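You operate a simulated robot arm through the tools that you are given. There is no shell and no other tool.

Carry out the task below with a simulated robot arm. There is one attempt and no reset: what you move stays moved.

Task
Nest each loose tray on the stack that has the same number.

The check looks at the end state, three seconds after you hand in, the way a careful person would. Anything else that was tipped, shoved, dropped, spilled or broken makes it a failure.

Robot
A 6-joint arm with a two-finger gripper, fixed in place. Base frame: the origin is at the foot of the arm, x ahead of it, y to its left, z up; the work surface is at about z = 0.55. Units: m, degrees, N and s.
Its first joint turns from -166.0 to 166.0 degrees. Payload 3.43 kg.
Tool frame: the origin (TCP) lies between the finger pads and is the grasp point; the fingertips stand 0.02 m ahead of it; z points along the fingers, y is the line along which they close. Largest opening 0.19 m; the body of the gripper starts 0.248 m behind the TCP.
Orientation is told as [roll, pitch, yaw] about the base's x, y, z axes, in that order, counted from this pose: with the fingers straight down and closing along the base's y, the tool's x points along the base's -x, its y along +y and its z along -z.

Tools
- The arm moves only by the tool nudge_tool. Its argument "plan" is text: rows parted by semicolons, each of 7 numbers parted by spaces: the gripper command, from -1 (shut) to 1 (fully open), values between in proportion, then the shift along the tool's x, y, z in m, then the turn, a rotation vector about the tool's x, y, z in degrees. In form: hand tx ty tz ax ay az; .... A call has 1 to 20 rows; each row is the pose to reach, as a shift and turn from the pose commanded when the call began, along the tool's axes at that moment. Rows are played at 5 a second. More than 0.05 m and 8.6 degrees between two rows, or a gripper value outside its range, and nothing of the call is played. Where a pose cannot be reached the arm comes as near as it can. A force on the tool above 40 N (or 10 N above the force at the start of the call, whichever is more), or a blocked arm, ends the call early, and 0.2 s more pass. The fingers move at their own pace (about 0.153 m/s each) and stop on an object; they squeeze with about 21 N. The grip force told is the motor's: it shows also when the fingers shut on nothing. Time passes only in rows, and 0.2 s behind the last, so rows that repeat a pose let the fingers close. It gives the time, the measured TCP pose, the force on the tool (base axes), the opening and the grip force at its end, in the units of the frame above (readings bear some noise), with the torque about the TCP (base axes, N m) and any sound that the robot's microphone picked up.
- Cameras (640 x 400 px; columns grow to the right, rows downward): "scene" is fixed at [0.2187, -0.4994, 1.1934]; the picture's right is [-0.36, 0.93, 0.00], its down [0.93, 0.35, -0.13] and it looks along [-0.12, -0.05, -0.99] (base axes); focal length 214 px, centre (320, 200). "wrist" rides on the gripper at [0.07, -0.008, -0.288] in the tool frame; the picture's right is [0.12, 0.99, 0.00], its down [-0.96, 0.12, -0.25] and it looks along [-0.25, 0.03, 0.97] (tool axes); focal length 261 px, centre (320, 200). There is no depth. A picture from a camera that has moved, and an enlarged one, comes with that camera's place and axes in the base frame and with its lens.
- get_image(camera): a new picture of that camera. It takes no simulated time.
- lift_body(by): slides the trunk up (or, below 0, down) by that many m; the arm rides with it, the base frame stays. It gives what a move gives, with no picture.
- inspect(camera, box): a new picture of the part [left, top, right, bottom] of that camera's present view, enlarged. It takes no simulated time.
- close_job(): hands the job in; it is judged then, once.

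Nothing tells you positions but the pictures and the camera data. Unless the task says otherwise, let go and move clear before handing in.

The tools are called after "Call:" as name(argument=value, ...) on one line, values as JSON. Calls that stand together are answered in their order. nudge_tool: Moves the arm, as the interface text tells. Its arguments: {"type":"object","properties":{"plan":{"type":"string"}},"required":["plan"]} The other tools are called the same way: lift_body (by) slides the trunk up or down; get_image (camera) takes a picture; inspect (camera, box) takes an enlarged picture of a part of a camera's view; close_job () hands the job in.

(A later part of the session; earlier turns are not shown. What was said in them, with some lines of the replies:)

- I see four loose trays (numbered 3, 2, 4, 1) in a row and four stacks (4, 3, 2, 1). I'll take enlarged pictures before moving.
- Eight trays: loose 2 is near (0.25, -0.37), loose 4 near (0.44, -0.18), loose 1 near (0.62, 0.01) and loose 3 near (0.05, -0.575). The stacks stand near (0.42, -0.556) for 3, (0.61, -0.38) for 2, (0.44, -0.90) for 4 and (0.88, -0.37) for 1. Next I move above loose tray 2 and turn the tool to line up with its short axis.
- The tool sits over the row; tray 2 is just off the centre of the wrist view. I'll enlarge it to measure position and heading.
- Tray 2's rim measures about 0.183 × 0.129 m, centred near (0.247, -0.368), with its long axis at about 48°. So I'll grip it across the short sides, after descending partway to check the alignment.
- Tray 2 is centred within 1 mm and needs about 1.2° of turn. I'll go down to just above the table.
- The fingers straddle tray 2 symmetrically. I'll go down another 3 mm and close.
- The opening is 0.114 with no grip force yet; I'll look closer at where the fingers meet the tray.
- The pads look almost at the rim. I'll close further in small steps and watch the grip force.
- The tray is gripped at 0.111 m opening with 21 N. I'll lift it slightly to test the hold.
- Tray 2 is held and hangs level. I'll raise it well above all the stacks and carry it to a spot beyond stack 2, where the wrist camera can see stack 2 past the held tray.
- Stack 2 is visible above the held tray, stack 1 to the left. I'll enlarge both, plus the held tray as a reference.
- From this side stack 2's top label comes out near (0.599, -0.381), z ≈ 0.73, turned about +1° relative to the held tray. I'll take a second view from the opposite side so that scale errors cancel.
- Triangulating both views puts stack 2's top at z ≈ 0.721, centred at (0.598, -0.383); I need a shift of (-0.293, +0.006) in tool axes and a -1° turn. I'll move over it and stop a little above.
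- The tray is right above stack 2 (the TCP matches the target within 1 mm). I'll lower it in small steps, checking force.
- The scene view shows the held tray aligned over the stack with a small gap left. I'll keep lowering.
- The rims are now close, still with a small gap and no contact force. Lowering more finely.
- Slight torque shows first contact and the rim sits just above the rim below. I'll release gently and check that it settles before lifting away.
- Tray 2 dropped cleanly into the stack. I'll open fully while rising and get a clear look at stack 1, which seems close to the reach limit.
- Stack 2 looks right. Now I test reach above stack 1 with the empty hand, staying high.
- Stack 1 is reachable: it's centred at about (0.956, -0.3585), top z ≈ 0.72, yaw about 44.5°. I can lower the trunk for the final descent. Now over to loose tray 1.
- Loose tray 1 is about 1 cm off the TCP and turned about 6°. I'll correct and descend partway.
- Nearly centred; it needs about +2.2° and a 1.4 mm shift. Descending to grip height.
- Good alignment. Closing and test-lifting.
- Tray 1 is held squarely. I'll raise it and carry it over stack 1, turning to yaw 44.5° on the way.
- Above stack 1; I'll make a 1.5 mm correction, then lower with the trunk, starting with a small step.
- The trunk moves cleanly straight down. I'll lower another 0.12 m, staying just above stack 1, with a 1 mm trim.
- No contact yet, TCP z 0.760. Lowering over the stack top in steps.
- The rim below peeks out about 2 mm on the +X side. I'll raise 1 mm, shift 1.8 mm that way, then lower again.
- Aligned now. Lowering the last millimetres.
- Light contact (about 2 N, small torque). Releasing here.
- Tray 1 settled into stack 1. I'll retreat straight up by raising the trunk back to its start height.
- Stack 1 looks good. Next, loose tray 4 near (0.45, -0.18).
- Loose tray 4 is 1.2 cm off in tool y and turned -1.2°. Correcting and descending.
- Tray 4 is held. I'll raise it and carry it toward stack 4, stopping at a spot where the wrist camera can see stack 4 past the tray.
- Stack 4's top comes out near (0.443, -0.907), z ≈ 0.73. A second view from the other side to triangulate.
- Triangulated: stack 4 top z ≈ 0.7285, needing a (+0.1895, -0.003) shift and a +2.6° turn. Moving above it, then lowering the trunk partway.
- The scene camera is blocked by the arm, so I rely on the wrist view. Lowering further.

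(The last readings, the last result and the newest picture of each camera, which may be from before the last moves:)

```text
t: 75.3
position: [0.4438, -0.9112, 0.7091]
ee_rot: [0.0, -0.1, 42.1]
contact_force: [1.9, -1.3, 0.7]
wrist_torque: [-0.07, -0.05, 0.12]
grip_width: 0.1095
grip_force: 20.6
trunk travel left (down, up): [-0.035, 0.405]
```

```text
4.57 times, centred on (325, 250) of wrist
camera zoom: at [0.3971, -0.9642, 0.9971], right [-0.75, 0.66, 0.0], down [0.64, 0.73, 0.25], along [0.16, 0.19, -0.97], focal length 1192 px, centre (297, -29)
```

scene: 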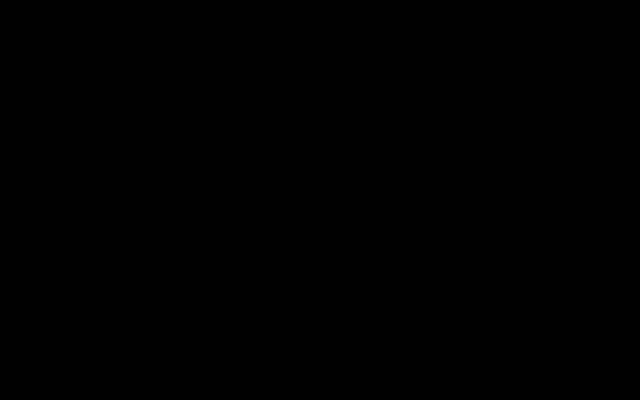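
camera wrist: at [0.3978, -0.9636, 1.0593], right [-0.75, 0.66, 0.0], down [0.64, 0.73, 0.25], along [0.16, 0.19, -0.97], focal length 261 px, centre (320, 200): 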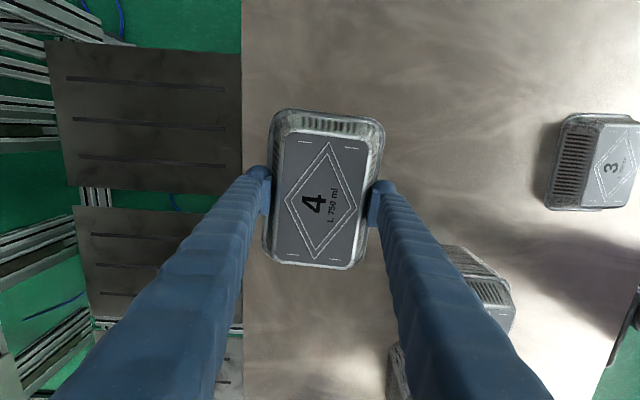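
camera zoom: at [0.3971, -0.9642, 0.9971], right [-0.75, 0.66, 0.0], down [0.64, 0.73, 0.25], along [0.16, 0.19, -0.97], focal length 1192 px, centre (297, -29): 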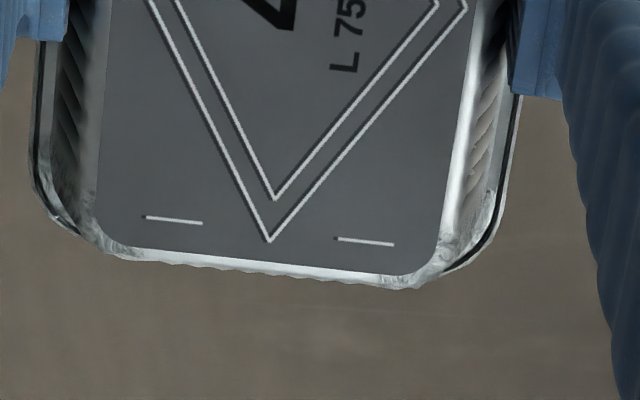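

Light contact at the expected height (about 2 N). Releasing.

Call:
nudge_tool(plan="0.2 0 0 0 0 0 0; 0.3 0 0 0 0 0 0; 0.4 0 0 0 0 0 0; 0.5 0 0 0 0 0 0; 0.5 0 0 0 0 0 0; 0.5 0 0 0 0 0 0")

Call:
inspect(camera="wrist", box=[220, 100, 430, 280])

Call:
inspect(camera="wrist", box=[255, 95, 395, 155])

```text
t: 76.7
position: [0.4428, -0.9109, 0.7078]
ee_rot: [0.1, 0.1, 42.0]
contact_force: [-0.2, 0.2, 0.1]
wrist_torque: [-0.01, -0.02, -0.01]
grip_width: 0.1425
grip_force: 0.1
trunk travel left (down, up): [-0.035, 0.405]
```

```text
2.22 times, centred on (325, 190) of wrist
camera zoom: at [0.3969, -0.9642, 0.9969], right [-0.75, 0.66, 0.0], down [0.64, 0.73, 0.25], along [0.16, 0.19, -0.97], focal length 579 px, centre (309, 222)
```

zoom: 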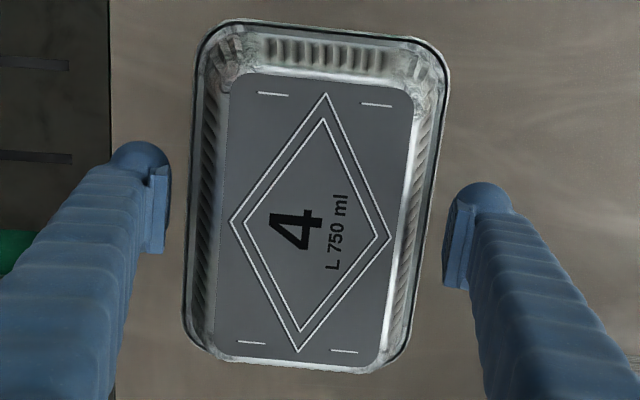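

```text
4.57 times, centred on (325, 125) of wrist
camera zoom: at [0.3969, -0.9642, 0.9969], right [-0.75, 0.66, 0.0], down [0.64, 0.73, 0.25], along [0.16, 0.19, -0.97], focal length 1192 px, centre (297, 543)
```

zoom: 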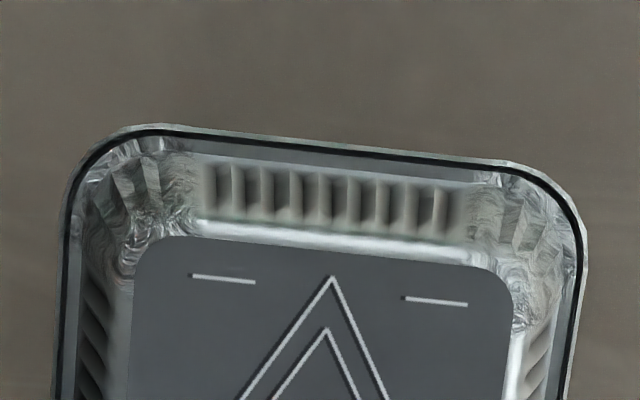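

Tray 4 settled into its stack. Raising straight up again.

Call:
lift_body(by=0.19)

Call:
get_image(camera="wrist")

Call:
inspect(camera="wrist", box=[230, 90, 410, 260])

```text
t: 78.8
position: [0.4437, -0.9105, 0.898]
ee_rot: [-0.1, 0.0, 42.1]
contact_force: [-0.2, 0.3, 0.5]
wrist_torque: [0.0, 0.02, -0.01]
grip_width: 0.1429
grip_force: 0.1
trunk travel left (down, up): [-0.225, 0.215]
```

```text
taken
camera wrist: at [0.3971, -0.9643, 1.1864], right [-0.75, 0.66, 0.0], down [0.64, 0.73, 0.25], along [0.16, 0.19, -0.97], focal length 261 px, centre (320, 200)
```

wrist: 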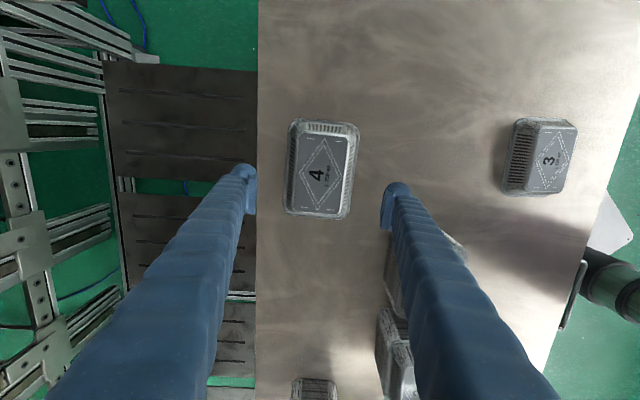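

```text
2.35 times, centred on (320, 175) of wrist
camera zoom: at [0.3971, -0.9643, 1.1864], right [-0.75, 0.66, 0.0], down [0.64, 0.73, 0.25], along [0.16, 0.19, -0.97], focal length 613 px, centre (320, 259)
```

zoom: 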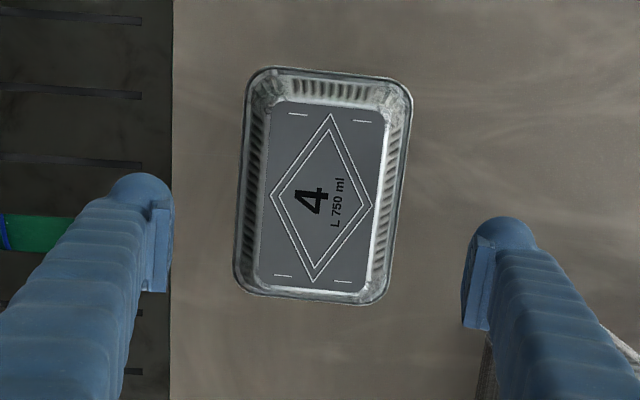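

Stack 4 is good. On the way to loose tray 3, I'll measure stack 3 directly from above with the empty hand.

Call:
nudge_tool(plan="0.6 -0.0277 0.0347 0 0 0 0; 0.8 -0.0553 0.0695 0 0 0 0; 1 -0.083 0.1042 0 0 0 0; 1 -0.1107 0.1389 0 0 0 0; 1 -0.1383 0.1736 0 0 0 0; 1 -0.166 0.2084 0 0 0 0; 1 -0.1936 0.2431 0 0 0 0; 1 -0.2213 0.2778 0 0 0 0; 1 -0.2213 0.2778 0 0 0 0")

Call:
get_image(camera="wrist")

Call:
inspect(camera="wrist", box=[230, 90, 410, 260])

```text
t: 80.8
position: [0.4209, -0.555, 0.8992]
ee_rot: [0.0, -0.1, 42.1]
contact_force: [-0.1, 0.8, -0.4]
wrist_torque: [-0.09, 0.03, -0.01]
grip_width: 0.19
grip_force: 0.1
trunk travel left (down, up): [-0.225, 0.215]
```

```text
taken
camera wrist: at [0.3745, -0.6086, 1.1877], right [-0.75, 0.66, 0.0], down [0.64, 0.73, 0.25], along [0.16, 0.19, -0.97], focal length 261 px, centre (320, 200)
```

wrist: 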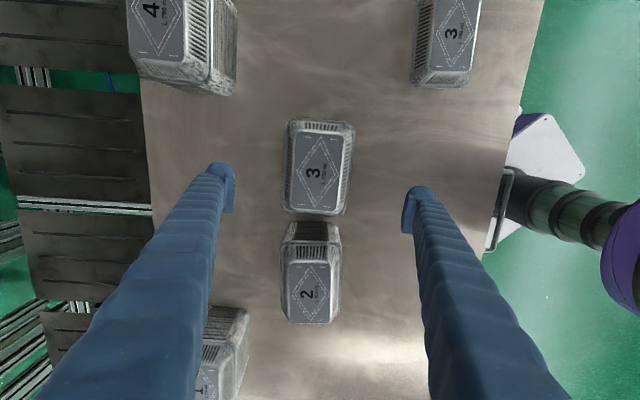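

```text
2.35 times, centred on (320, 175) of wrist
camera zoom: at [0.3745, -0.6086, 1.1877], right [-0.75, 0.66, 0.0], down [0.64, 0.73, 0.25], along [0.16, 0.19, -0.97], focal length 613 px, centre (320, 259)
```

zoom: 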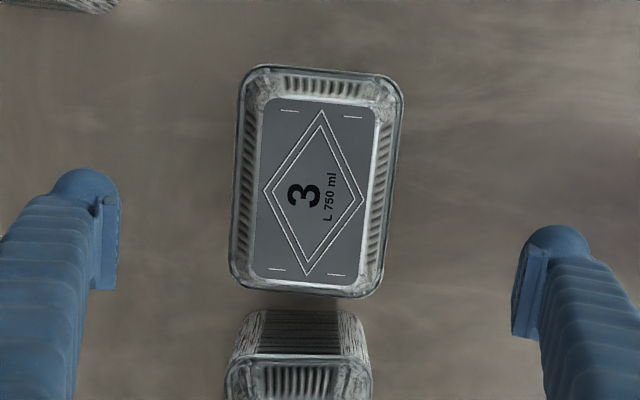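

Stack 3: centre about (0.423, -0.562), top z ≈ 0.727, yaw ≈ 43.8°. Now over to loose tray 3 near (0.045, -0.577).

Call:
nudge_tool(plan="1 0.0326 0.0262 0.004 0 0 0; 1 0.0652 0.0525 0.009 0 0 0; 1 0.0977 0.0787 0.013 0 0 0; 1 0.1303 0.105 0.018 0 0 0; 1 0.1629 0.1312 0.022 0 0 0; 1 0.1955 0.1575 0.027 0 0 0; 1 0.228 0.1837 0.031 0 0 0; 1 0.2606 0.21 0.036 0 0 0; 1 0.2932 0.2362 0.04 0 0 0; 1 0.2932 0.2362 0.04 0 0 0")

Call:
get_image(camera="wrist")

Call:
inspect(camera="wrist", box=[230, 90, 410, 260])

```text
t: 83.0
position: [0.044, -0.5775, 0.8594]
ee_rot: [0.0, 0.0, 42.2]
contact_force: [-0.6, 0.1, 1.0]
wrist_torque: [0.0, -0.03, 0.02]
grip_width: 0.1903
grip_force: 0.1
trunk travel left (down, up): [-0.225, 0.215]
```

```text
taken
camera wrist: at [-0.0021, -0.6314, 1.1466], right [-0.75, 0.66, 0.0], down [0.64, 0.73, 0.25], along [0.16, 0.19, -0.97], focal length 261 px, centre (320, 200)
```

wrist: 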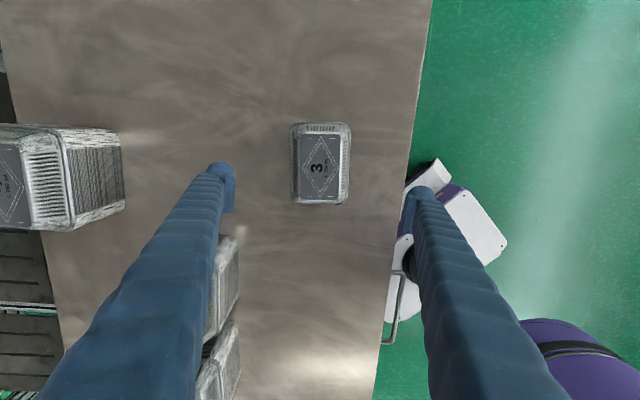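

```text
2.35 times, centred on (320, 175) of wrist
camera zoom: at [-0.0021, -0.6314, 1.1466], right [-0.75, 0.66, 0.0], down [0.64, 0.73, 0.25], along [0.16, 0.19, -0.97], focal length 613 px, centre (320, 259)
```

zoom: 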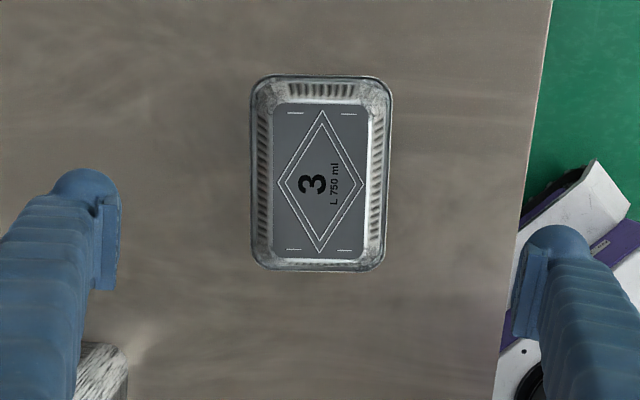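

Loose tray 3 is centred; it needs a -5.8° turn. Descending.

Call:
nudge_tool(plan="1 0 -0.0008 0.01 0 0 -5.8; 1 0 -0.0008 0.05 0 0 -5.8; 1 0 -0.0008 0.09 0 0 -5.8; 1 0 -0.0008 0.13 0 0 -5.8; 1 0 -0.0008 0.17 0 0 -5.8; 1 0 -0.0008 0.2085 0 0 -5.8; 1 0 -0.0008 0.2085 0 0 -5.8")

Call:
inspect(camera="wrist", box=[220, 90, 420, 250])

```text
t: 84.6
position: [0.0493, -0.5798, 0.65]
ee_rot: [0.0, 0.0, 47.9]
contact_force: [-0.7, -1.0, -0.1]
wrist_torque: [0.07, -0.01, 0.01]
grip_width: 0.1898
grip_force: 0.0
trunk travel left (down, up): [-0.225, 0.215]
```

```text
2.50 times, centred on (320, 170) of wrist
camera zoom: at [0.0063, -0.637, 0.938], right [-0.82, 0.58, 0.0], down [0.56, 0.79, 0.25], along [0.14, 0.2, -0.97], focal length 652 px, centre (320, 275)
```

zoom: 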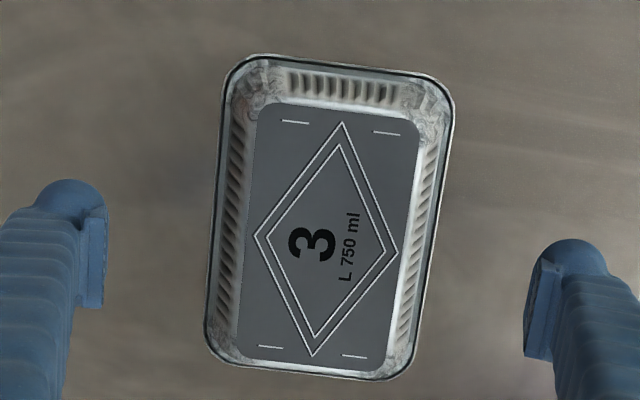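

Call:
nudge_tool(plan="1 0.001 0.0018 0.02 0 0 0.4; 1 0.001 0.0018 0.045 0 0 0.4; 1 0.001 0.0018 0.065 0 0 0.4; 1 0.001 0.0018 0.075 0 0 0.4; 1 0.001 0.0018 0.0785 0 0 0.4; 1 0.001 0.0018 0.0785 0 0 0.4")

Call:
inspect(camera="wrist", box=[220, 100, 430, 280])

```text
t: 86.0
position: [0.0437, -0.5777, 0.5716]
ee_rot: [0.0, 0.1, 47.5]
contact_force: [0.2, -0.3, -0.6]
wrist_torque: [0.02, 0.01, 0.0]
grip_width: 0.1899
grip_force: 0.1
trunk travel left (down, up): [-0.225, 0.215]
```

```text
2.22 times, centred on (325, 190) of wrist
camera zoom: at [0.0022, -0.6358, 0.8604], right [-0.81, 0.58, 0.0], down [0.56, 0.79, 0.25], along [0.14, 0.2, -0.97], focal length 579 px, centre (309, 222)
```

zoom: 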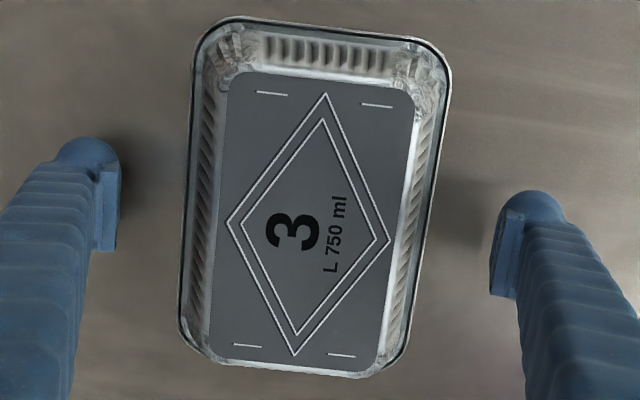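

Good alignment. Closing and test-lifting.

Call:
nudge_tool(plan="0.8 0 -0.001 0 0 0 0; 0.4 0 -0.001 0 0 0 0; 0.25 0 -0.001 0 0 0 0; 0.15 0 -0.001 0 0 0 0; 0 0 -0.001 0 0 0 0; -0.1 0 -0.001 0 0 0 0; -0.1 0 -0.001 0 0 0 0; -0.1 0 -0.001 -0.005 0 0 0; -0.1 0 -0.001 -0.015 0 0 0; -0.1 0 -0.001 -0.03 0 0 0; -0.1 0 -0.001 -0.03 0 0 0")

Call:
inspect(camera="wrist", box=[220, 100, 430, 280])

```text
t: 88.4
position: [0.0441, -0.5776, 0.6027]
ee_rot: [0.0, 0.0, 47.5]
contact_force: [-0.1, 0.0, -0.3]
wrist_torque: [-0.04, 0.01, -0.01]
grip_width: 0.1109
grip_force: 21.2
trunk travel left (down, up): [-0.225, 0.215]
```

```text
2.22 times, centred on (325, 190) of wrist
camera zoom: at [0.0034, -0.6358, 0.8903], right [-0.81, 0.58, 0.0], down [0.56, 0.79, 0.25], along [0.14, 0.2, -0.97], focal length 579 px, centre (309, 222)
```

zoom: 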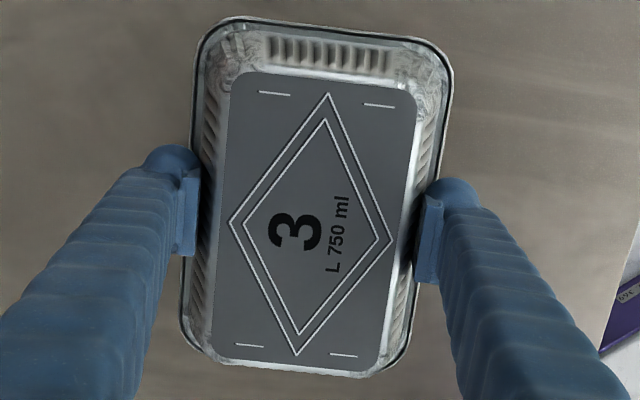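

Tray 3 is held. Raising and carrying it over stack 3.

Call:
nudge_tool(plan="-0.1 0 0 -0.045 0 0 0; -0.1 0 0 -0.09 0 0 0; -0.1 0 0 -0.135 0 0 0; -0.1 0 0 -0.18 0 0 0; -0.1 0 0 -0.225 0 0 0; -0.1 0 0 -0.27 0 0 0; -0.1 0 0 -0.3 0 0 0; -0.1 -0.0297 -0.0297 -0.3 0 0 0.4; -0.1 -0.0595 -0.0595 -0.3 0 0 0.8; -0.1 -0.0892 -0.0892 -0.3 0 0 1.2; -0.1 -0.119 -0.1189 -0.3 0 0 1.6; -0.1 -0.1487 -0.1487 -0.3 0 0 2; -0.1 -0.1785 -0.1784 -0.3 0 0 2.5; -0.1 -0.2082 -0.2081 -0.3 0 0 3; -0.1 -0.238 -0.2379 -0.3 0 0 3.7; -0.1 -0.2677 -0.2676 -0.3 0 0 3.7; -0.1 -0.2677 -0.2676 -0.3 0 0 3.7; -0.1 -0.2677 -0.2676 -0.3 0 0 3.7")

Call:
get_image(camera="wrist")

Call:
get_image(camera="scene")

```text
t: 92.2
position: [0.4237, -0.5616, 0.9022]
ee_rot: [0.0, 0.0, 43.8]
contact_force: [0.0, -0.6, -0.5]
wrist_torque: [0.06, -0.03, -0.04]
grip_width: 0.1104
grip_force: 20.6
trunk travel left (down, up): [-0.225, 0.215]
```

```text
taken
camera wrist: at [0.3783, -0.6164, 1.1904], right [-0.77, 0.63, 0.0], down [0.61, 0.75, 0.25], along [0.16, 0.19, -0.97], focal length 261 px, centre (320, 200)
```

wrist: 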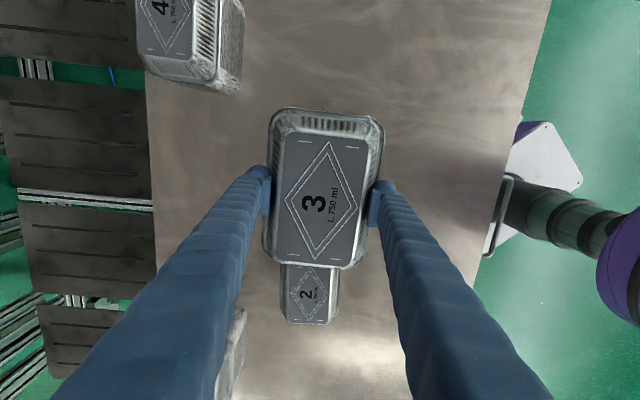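

```text
taken
```

scene: 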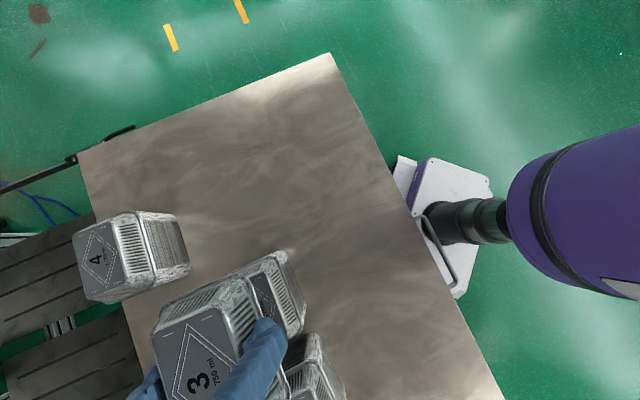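

The TCP is on target. Lowering to just above stack 3.

Call:
nudge_tool(plan="-0.1 0 0 0.04 0 0 0; -0.1 0 0 0.08 0 0 0; -0.1 0 0 0.12 0 0 0; -0.1 0 0 0.14 0 0 0; -0.1 0 0 0.15 0 0 0; -0.1 0 0 0.16 0 0 0; -0.1 0 0 0.17 0 0 0; -0.1 0 0 0.17 0 0 0")

Call:
inspect(camera="scene", box=[160, 230, 340, 390])

Call:
inspect(camera="wrist", box=[220, 100, 430, 280])

```text
t: 94.0
position: [0.4226, -0.5621, 0.7328]
ee_rot: [-0.1, 0.0, 43.9]
contact_force: [0.7, 1.1, 0.3]
wrist_torque: [0.0, -0.02, -0.02]
grip_width: 0.1101
grip_force: 20.9
trunk travel left (down, up): [-0.225, 0.215]
```

```text
2.50 times, centred on (250, 310) of scene
camera zoom: at [0.2187, -0.4994, 1.1934], right [-0.36, 0.93, 0.0], down [0.93, 0.35, -0.13], along [-0.12, -0.05, -0.99], focal length 536 px, centre (495, -75)
```

zoom: 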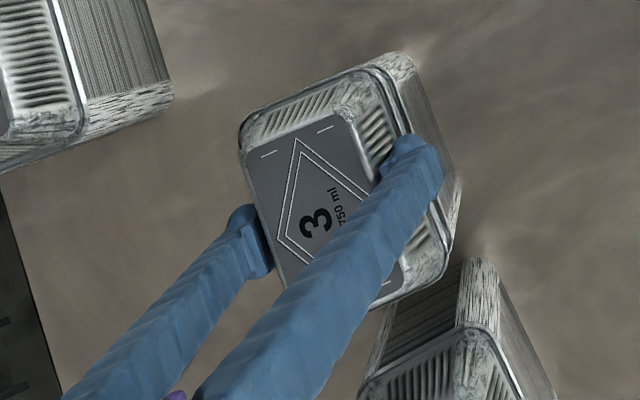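

```text
2.22 times, centred on (325, 190) of wrist
camera zoom: at [0.3783, -0.6173, 1.0205], right [-0.77, 0.63, 0.0], down [0.61, 0.75, 0.25], along [0.16, 0.19, -0.97], focal length 579 px, centre (309, 222)
```

zoom: 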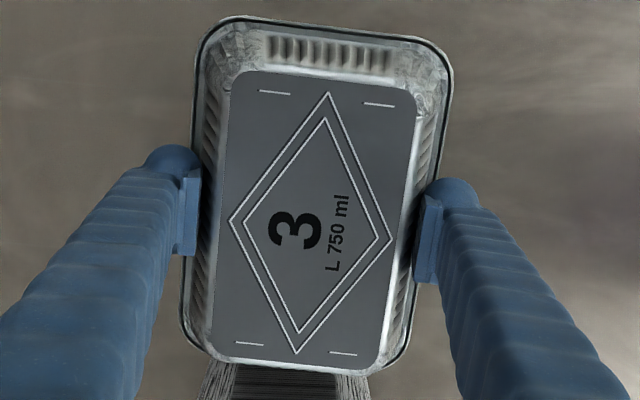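

Call:
nudge_tool(plan="-0.1 0 0 0.003 0 0 0; -0.1 0 0 0.006 0 0 0; -0.1 0 0 0.009 0 0 0; -0.1 0 0 0.012 0 0 0; -0.1 0 0 0.015 0 0 0; -0.1 0 0 0.015 0 0 0")

Call:
inspect(camera="scene", box=[220, 240, 320, 330])

Call:
inspect(camera="wrist", box=[255, 95, 395, 155])

```text
t: 95.4
position: [0.4237, -0.5619, 0.717]
ee_rot: [0.1, -0.1, 43.8]
contact_force: [0.5, -0.5, -0.6]
wrist_torque: [0.0, -0.01, 0.01]
grip_width: 0.1099
grip_force: 20.9
trunk travel left (down, up): [-0.225, 0.215]
```

```text
4.44 times, centred on (270, 285) of scene
camera zoom: at [0.2187, -0.4994, 1.1934], right [-0.36, 0.93, 0.0], down [0.93, 0.35, -0.13], along [-0.12, -0.05, -0.99], focal length 953 px, centre (542, -178)
```

zoom: 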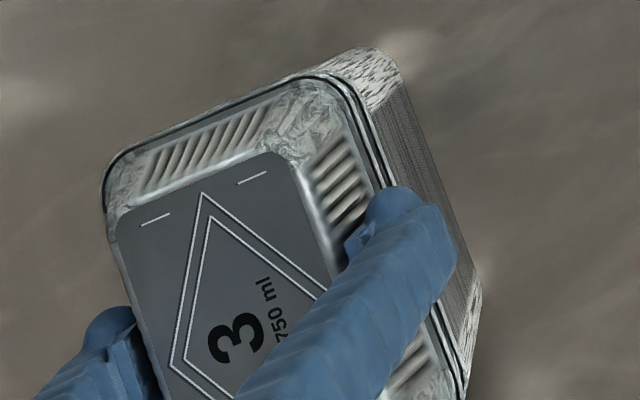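

```text
4.57 times, centred on (325, 125) of wrist
camera zoom: at [0.3783, -0.6168, 1.0052], right [-0.77, 0.63, 0.0], down [0.61, 0.75, 0.25], along [0.16, 0.19, -0.97], focal length 1192 px, centre (297, 543)
```

zoom: 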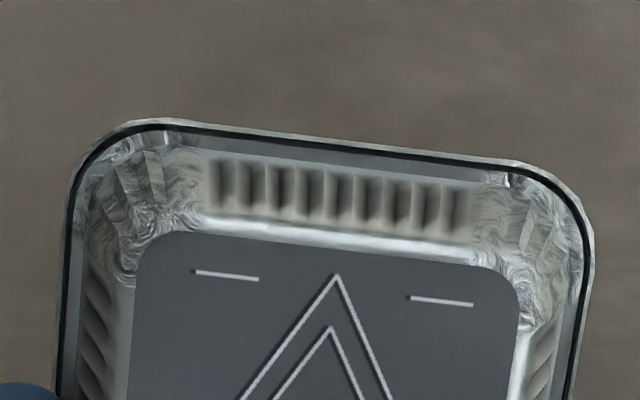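

Well aligned and close. Lowering in 1 mm steps.

Call:
nudge_tool(plan="-0.1 0 0 0.001 0 0 0; -0.1 0 0 0.002 0 0 0; -0.1 0 0 0.003 0 0 0; -0.1 0 0 0.004 0 0 0; -0.1 0 0 0.004 0 0 0")

Call:
inspect(camera="scene", box=[220, 240, 320, 330])

Call:
inspect(camera="wrist", box=[255, 95, 395, 155])

```text
t: 96.6
position: [0.4223, -0.5625, 0.7133]
ee_rot: [0.0, -0.1, 43.8]
contact_force: [0.7, -0.5, -0.9]
wrist_torque: [0.04, 0.03, 0.01]
grip_width: 0.1101
grip_force: 21.0
trunk travel left (down, up): [-0.225, 0.215]
```

```text
4.44 times, centred on (270, 285) of scene
camera zoom: at [0.2187, -0.4994, 1.1934], right [-0.36, 0.93, 0.0], down [0.93, 0.35, -0.13], along [-0.12, -0.05, -0.99], focal length 953 px, centre (542, -178)
```

zoom: 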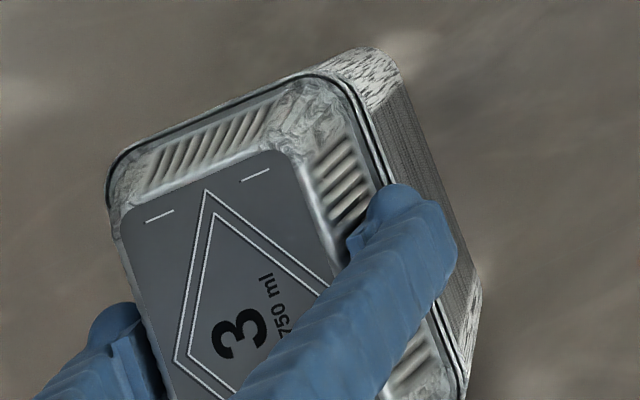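

```text
4.57 times, centred on (325, 125) of wrist
camera zoom: at [0.3781, -0.6168, 1.001], right [-0.77, 0.63, 0.0], down [0.61, 0.75, 0.25], along [0.16, 0.19, -0.97], focal length 1192 px, centre (297, 543)
```

zoom: 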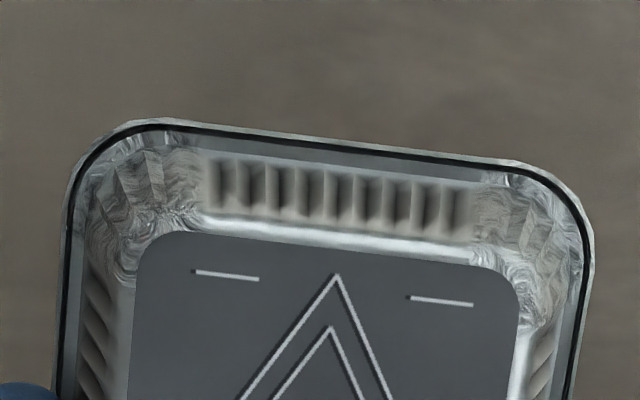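

Call:
nudge_tool(plan="-0.1 0 0 0.001 0 0 0; -0.1 0 0 0.002 0 0 0; -0.1 0 0 0.002 0 0 0")

Call:
inspect(camera="scene", box=[220, 240, 320, 330])

Call:
inspect(camera="wrist", box=[255, 95, 395, 155])

```text
t: 97.4
position: [0.4233, -0.5618, 0.7103]
ee_rot: [0.0, 0.0, 43.8]
contact_force: [0.3, 0.7, 0.4]
wrist_torque: [0.0, 0.0, 0.03]
grip_width: 0.1096
grip_force: 21.0
trunk travel left (down, up): [-0.225, 0.215]
```

```text
4.44 times, centred on (270, 285) of scene
camera zoom: at [0.2187, -0.4994, 1.1934], right [-0.36, 0.93, 0.0], down [0.93, 0.35, -0.13], along [-0.12, -0.05, -0.99], focal length 953 px, centre (542, -178)
```

zoom: 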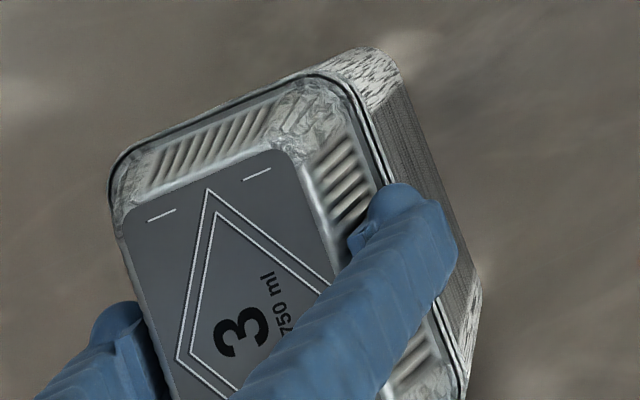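

```text
4.57 times, centred on (325, 125) of wrist
camera zoom: at [0.3783, -0.6167, 0.9989], right [-0.77, 0.63, 0.0], down [0.61, 0.75, 0.25], along [0.16, 0.19, -0.97], focal length 1192 px, centre (297, 543)
```

zoom: 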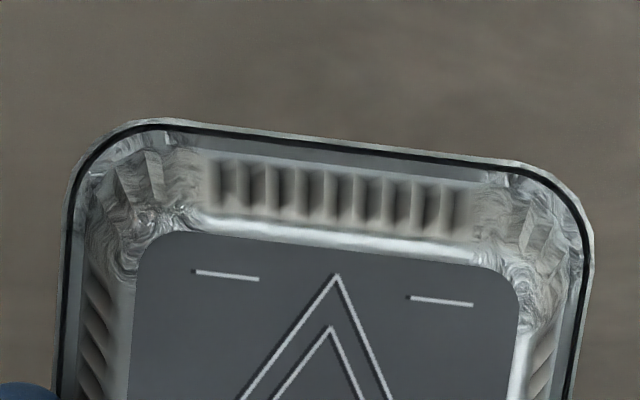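

Call:
nudge_tool(plan="-0.1 0 0 0.001 0 0 0; -0.1 0 0 0.002 0 0 0; -0.1 0 0 0.002 0 0 0")

Call:
inspect(camera="scene", box=[220, 240, 320, 330])

Call:
inspect(camera="wrist", box=[255, 95, 395, 155])

```text
t: 98.2
position: [0.4214, -0.5619, 0.71]
ee_rot: [0.0, 0.0, 43.7]
contact_force: [0.2, 0.2, 0.5]
wrist_torque: [0.04, -0.01, 0.02]
grip_width: 0.1096
grip_force: 20.8
trunk travel left (down, up): [-0.225, 0.215]
```

```text
4.44 times, centred on (270, 285) of scene
camera zoom: at [0.2187, -0.4994, 1.1934], right [-0.36, 0.93, 0.0], down [0.93, 0.35, -0.13], along [-0.12, -0.05, -0.99], focal length 953 px, centre (542, -178)
```

zoom: 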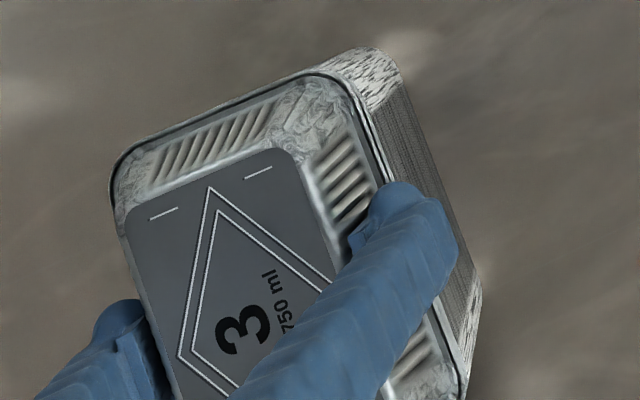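

```text
4.57 times, centred on (325, 125) of wrist
camera zoom: at [0.378, -0.6167, 0.9969], right [-0.77, 0.63, 0.0], down [0.61, 0.75, 0.25], along [0.16, 0.19, -0.97], focal length 1192 px, centre (297, 543)
```

zoom: 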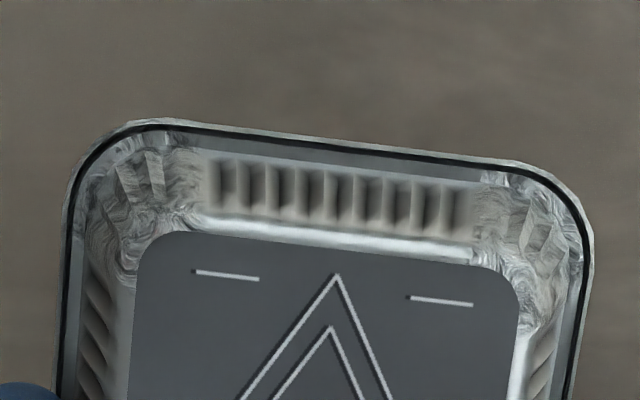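

Call:
nudge_tool(plan="-0.1 0 0 0.001 0 0 0; -0.1 0 0 0.001 0 0 0")

```text
t: 98.8
position: [0.423, -0.5615, 0.7082]
ee_rot: [0.0, 0.0, 43.8]
contact_force: [-1.0, 0.5, -1.1]
wrist_torque: [0.02, 0.02, -0.01]
grip_width: 0.1095
grip_force: 20.4
trunk travel left (down, up): [-0.225, 0.215]
```

The rim is practically seated (within about 1 mm). Releasing gently.

Call:
nudge_tool(plan="0.2 0 0 0 0 0 0; 0.3 0 0 0 0 0 0; 0.4 0 0 0 0 0 0; 0.5 0 0 0 0 0 0; 0.5 0 0 0 0 0 0; 0.5 0 0 0 0 0 0")

Call:
inspect(camera="scene", box=[220, 240, 320, 330])

Call:
inspect(camera="wrist", box=[220, 100, 430, 280])

```text
t: 100.2
position: [0.4238, -0.5606, 0.7084]
ee_rot: [-0.1, 0.0, 43.8]
contact_force: [0.2, 0.3, 0.2]
wrist_torque: [0.03, 0.01, -0.01]
grip_width: 0.1425
grip_force: 0.1
trunk travel left (down, up): [-0.225, 0.215]
```

```text
4.44 times, centred on (270, 285) of scene
camera zoom: at [0.2187, -0.4994, 1.1934], right [-0.36, 0.93, 0.0], down [0.93, 0.35, -0.13], along [-0.12, -0.05, -0.99], focal length 953 px, centre (542, -178)
```

zoom: 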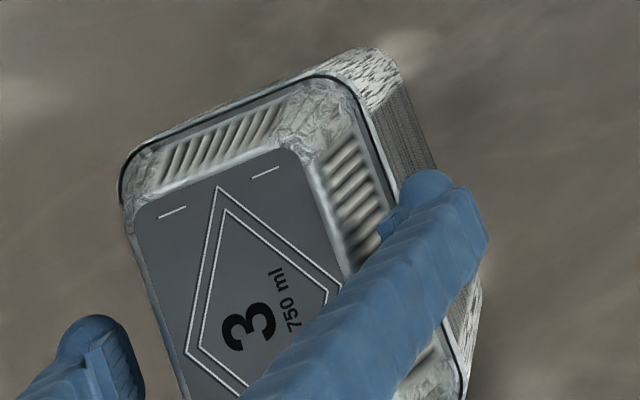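

```text
2.22 times, centred on (325, 190) of wrist
camera zoom: at [0.3781, -0.6166, 0.996], right [-0.77, 0.63, 0.0], down [0.61, 0.75, 0.25], along [0.16, 0.19, -0.97], focal length 579 px, centre (309, 222)
```

zoom: 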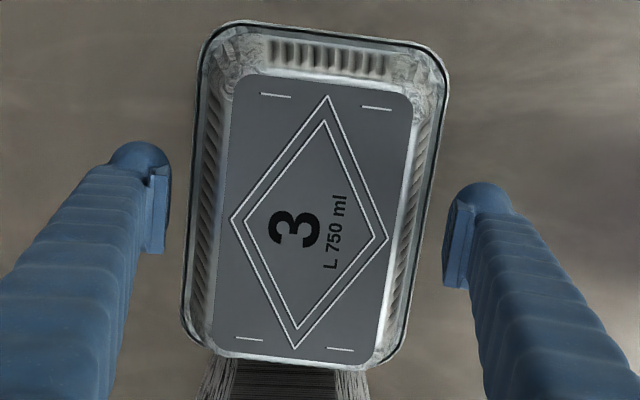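

It settled lower; I'll rise clear and inspect the seating closely.

Call:
nudge_tool(plan="0.5 0 0 -0.02 0 0 0; 0.6 0 0 -0.05 0 0 0; 0.8 0 0 -0.09 0 0 0; 1 0 0 -0.13 0 0 0; 1 0 0 -0.17 0 0 0; 1 0 0 -0.2 0 0 0; 1 0 0 -0.2 0 0 0")

Call:
inspect(camera="wrist", box=[230, 90, 410, 260])

Call:
get_image(camera="scene")

Call:
inspect(camera="scene", box=[220, 240, 320, 330])

```text
t: 101.8
position: [0.4228, -0.5624, 0.9087]
ee_rot: [0.1, 0.0, 43.8]
contact_force: [-0.5, 0.0, -0.9]
wrist_torque: [-0.05, -0.02, 0.0]
grip_width: 0.1901
grip_force: 0.2
trunk travel left (down, up): [-0.225, 0.215]
```

```text
2.35 times, centred on (320, 175) of wrist
camera zoom: at [0.378, -0.6171, 1.1965], right [-0.77, 0.63, 0.0], down [0.61, 0.75, 0.25], along [0.16, 0.19, -0.97], focal length 613 px, centre (320, 259)
```

zoom: 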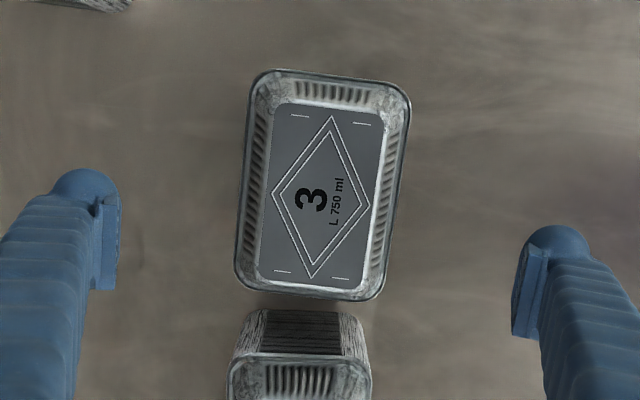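

```text
taken
```

scene: 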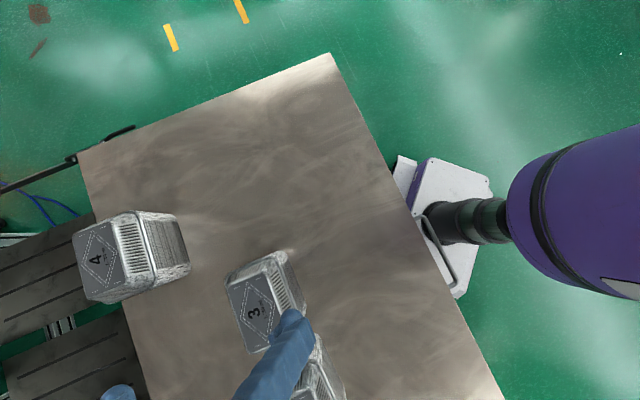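

```text
4.44 times, centred on (270, 285) of scene
camera zoom: at [0.2187, -0.4994, 1.1934], right [-0.36, 0.93, 0.0], down [0.93, 0.35, -0.13], along [-0.12, -0.05, -0.99], focal length 953 px, centre (542, -178)
```

zoom: 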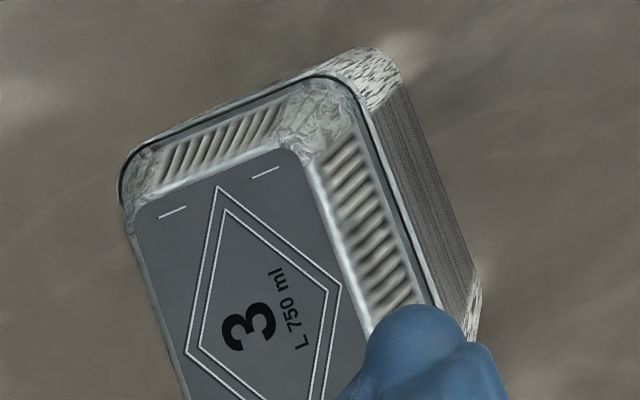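

Tray 3 appears nested. I'll move the arm clear and check all four stacks.

Call:
nudge_tool(plan="1 -0.04 0.0206 -0.01 0 0 0; 1 -0.08 0.0412 -0.02 0 0 0; 1 -0.12 0.0618 -0.02 0 0 0; 1 -0.16 0.0824 -0.02 0 0 0; 1 -0.2 0.103 -0.02 0 0 0; 1 -0.24 0.1236 -0.02 0 0 0; 1 -0.28 0.144 -0.02 0 0 0; 1 -0.32 0.165 -0.02 0 0 0; 1 -0.36 0.1853 -0.02 0 0 0; 1 -0.4 0.206 -0.02 0 0 0; 1 -0.44 0.2265 -0.02 0 0 0; 1 -0.4822 0.2471 -0.02 0 0 0; 1 -0.4822 0.2471 -0.02 0 0 0")

Call:
get_image(camera="scene")

Call:
inspect(camera="scene", box=[210, 240, 350, 400])

Call:
inspect(camera="scene", box=[60, 190, 210, 310])

Call:
get_image(camera="wrist")

```text
t: 104.6
position: [0.6013, -0.0499, 0.9289]
ee_rot: [0.0, 0.0, 43.7]
contact_force: [-0.4, 0.3, -0.8]
wrist_torque: [-0.13, -0.01, -0.01]
grip_width: 0.1899
grip_force: 0.0
trunk travel left (down, up): [-0.225, 0.215]
```

```text
taken
```

scene: 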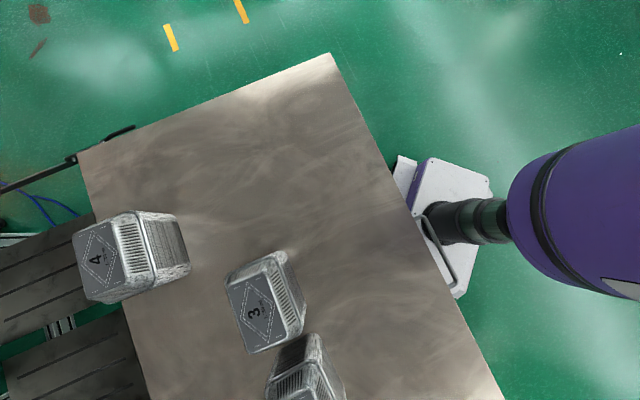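

```text
2.50 times, centred on (280, 320) of scene
camera zoom: at [0.2187, -0.4994, 1.1934], right [-0.36, 0.93, 0.0], down [0.93, 0.35, -0.13], along [-0.12, -0.05, -0.99], focal length 536 px, centre (420, -100)
```

zoom: 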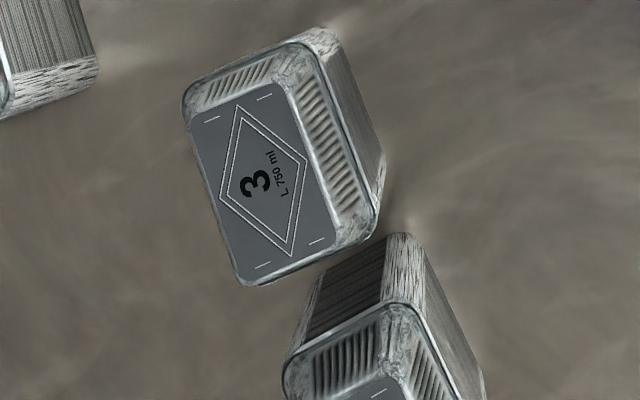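

```text
3.33 times, centred on (135, 250) of scene
camera zoom: at [0.2187, -0.4994, 1.1934], right [-0.36, 0.93, 0.0], down [0.93, 0.35, -0.13], along [-0.12, -0.05, -0.99], focal length 715 px, centre (937, 33)
```

zoom: 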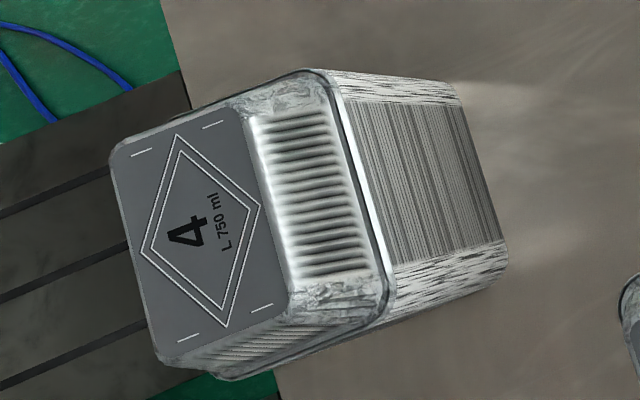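

```text
taken
camera wrist: at [0.5556, -0.1034, 1.217], right [-0.77, 0.63, 0.0], down [0.61, 0.75, 0.25], along [0.16, 0.19, -0.97], focal length 261 px, centre (320, 200)
```

wrist: 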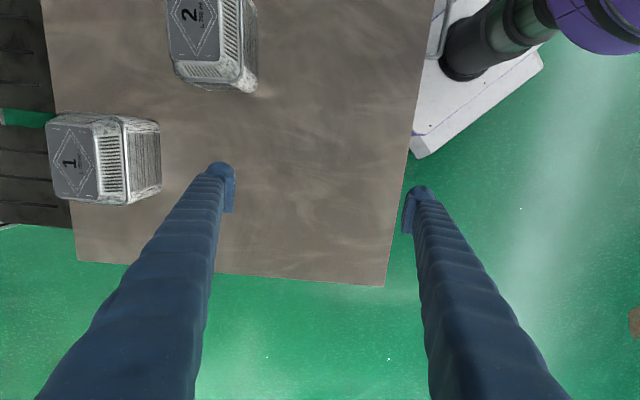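

All four are on their stacks. I'll check the seams of stacks 1, 2 and 3 up close before handing in.

Call:
inspect(camera="wrist", box=[40, 100, 170, 220])

Call:
inspect(camera="wrist", box=[155, 0, 275, 100])

Call:
inspect(camera="scene", box=[220, 240, 320, 360])

Call:
inspect(camera="scene", box=[260, 325, 350, 400])

```text
3.33 times, centred on (105, 160) of wrist
camera zoom: at [0.5556, -0.1034, 1.217], right [-0.77, 0.63, 0.0], down [0.61, 0.75, 0.25], along [0.16, 0.19, -0.97], focal length 869 px, centre (1037, 333)
```

zoom: 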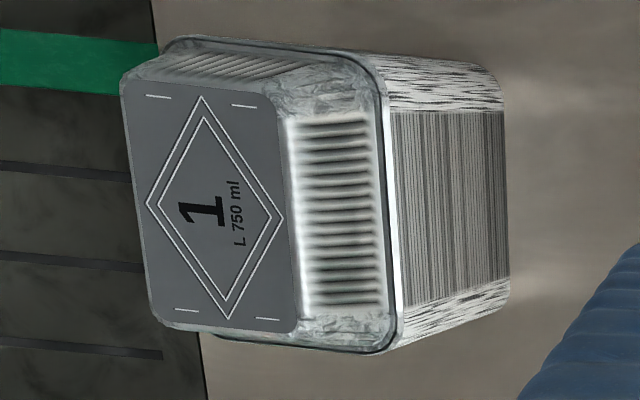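

```text
4.00 times, centred on (215, 50) of wrist
camera zoom: at [0.5556, -0.1034, 1.217], right [-0.77, 0.63, 0.0], down [0.61, 0.75, 0.25], along [0.16, 0.19, -0.97], focal length 1043 px, centre (740, 800)
```

zoom: 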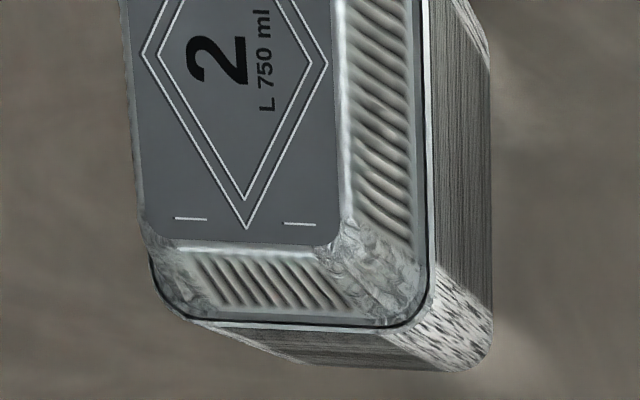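

```text
3.33 times, centred on (270, 300) of scene
camera zoom: at [0.2187, -0.4994, 1.1934], right [-0.36, 0.93, 0.0], down [0.93, 0.35, -0.13], along [-0.12, -0.05, -0.99], focal length 715 px, centre (487, -133)
```

zoom: 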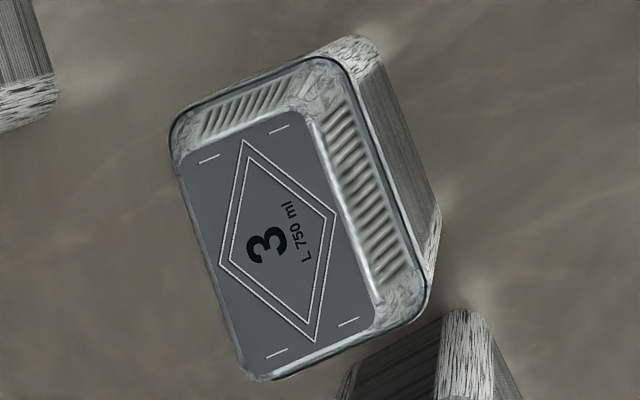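

```text
5.33 times, centred on (305, 362) of scene
camera zoom: at [0.2187, -0.4994, 1.1934], right [-0.36, 0.93, 0.0], down [0.93, 0.35, -0.13], along [-0.12, -0.05, -0.99], focal length 1144 px, centre (400, -667)
```

zoom: 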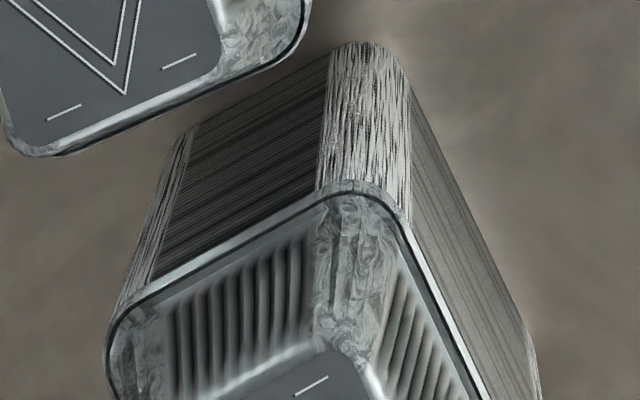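

All four loose trays sit flush and level on the stacks with their own numbers (1, 2, 3 and 4). The table is otherwise clear, and the hand is open and away from everything. Handing in.

Call:
close_job()

```text
The job is handed in.
```

All four loose trays are nested on the stacks with the matching numbers (1, 2, 3 and 4), and the job is handed in. I don't have the check's result.

In the last close-up pictures each tray sat level and flush on its stack. No other tray or stack looked tipped or moved, and the table was otherwise clear. The gripper was open and well away from everything when I handed in.

Tray 3 dropped a few millimetres when released, more than the others, but looked fully seated afterwards. Trays 1 and 4 shifted or turned very slightly as they settled.
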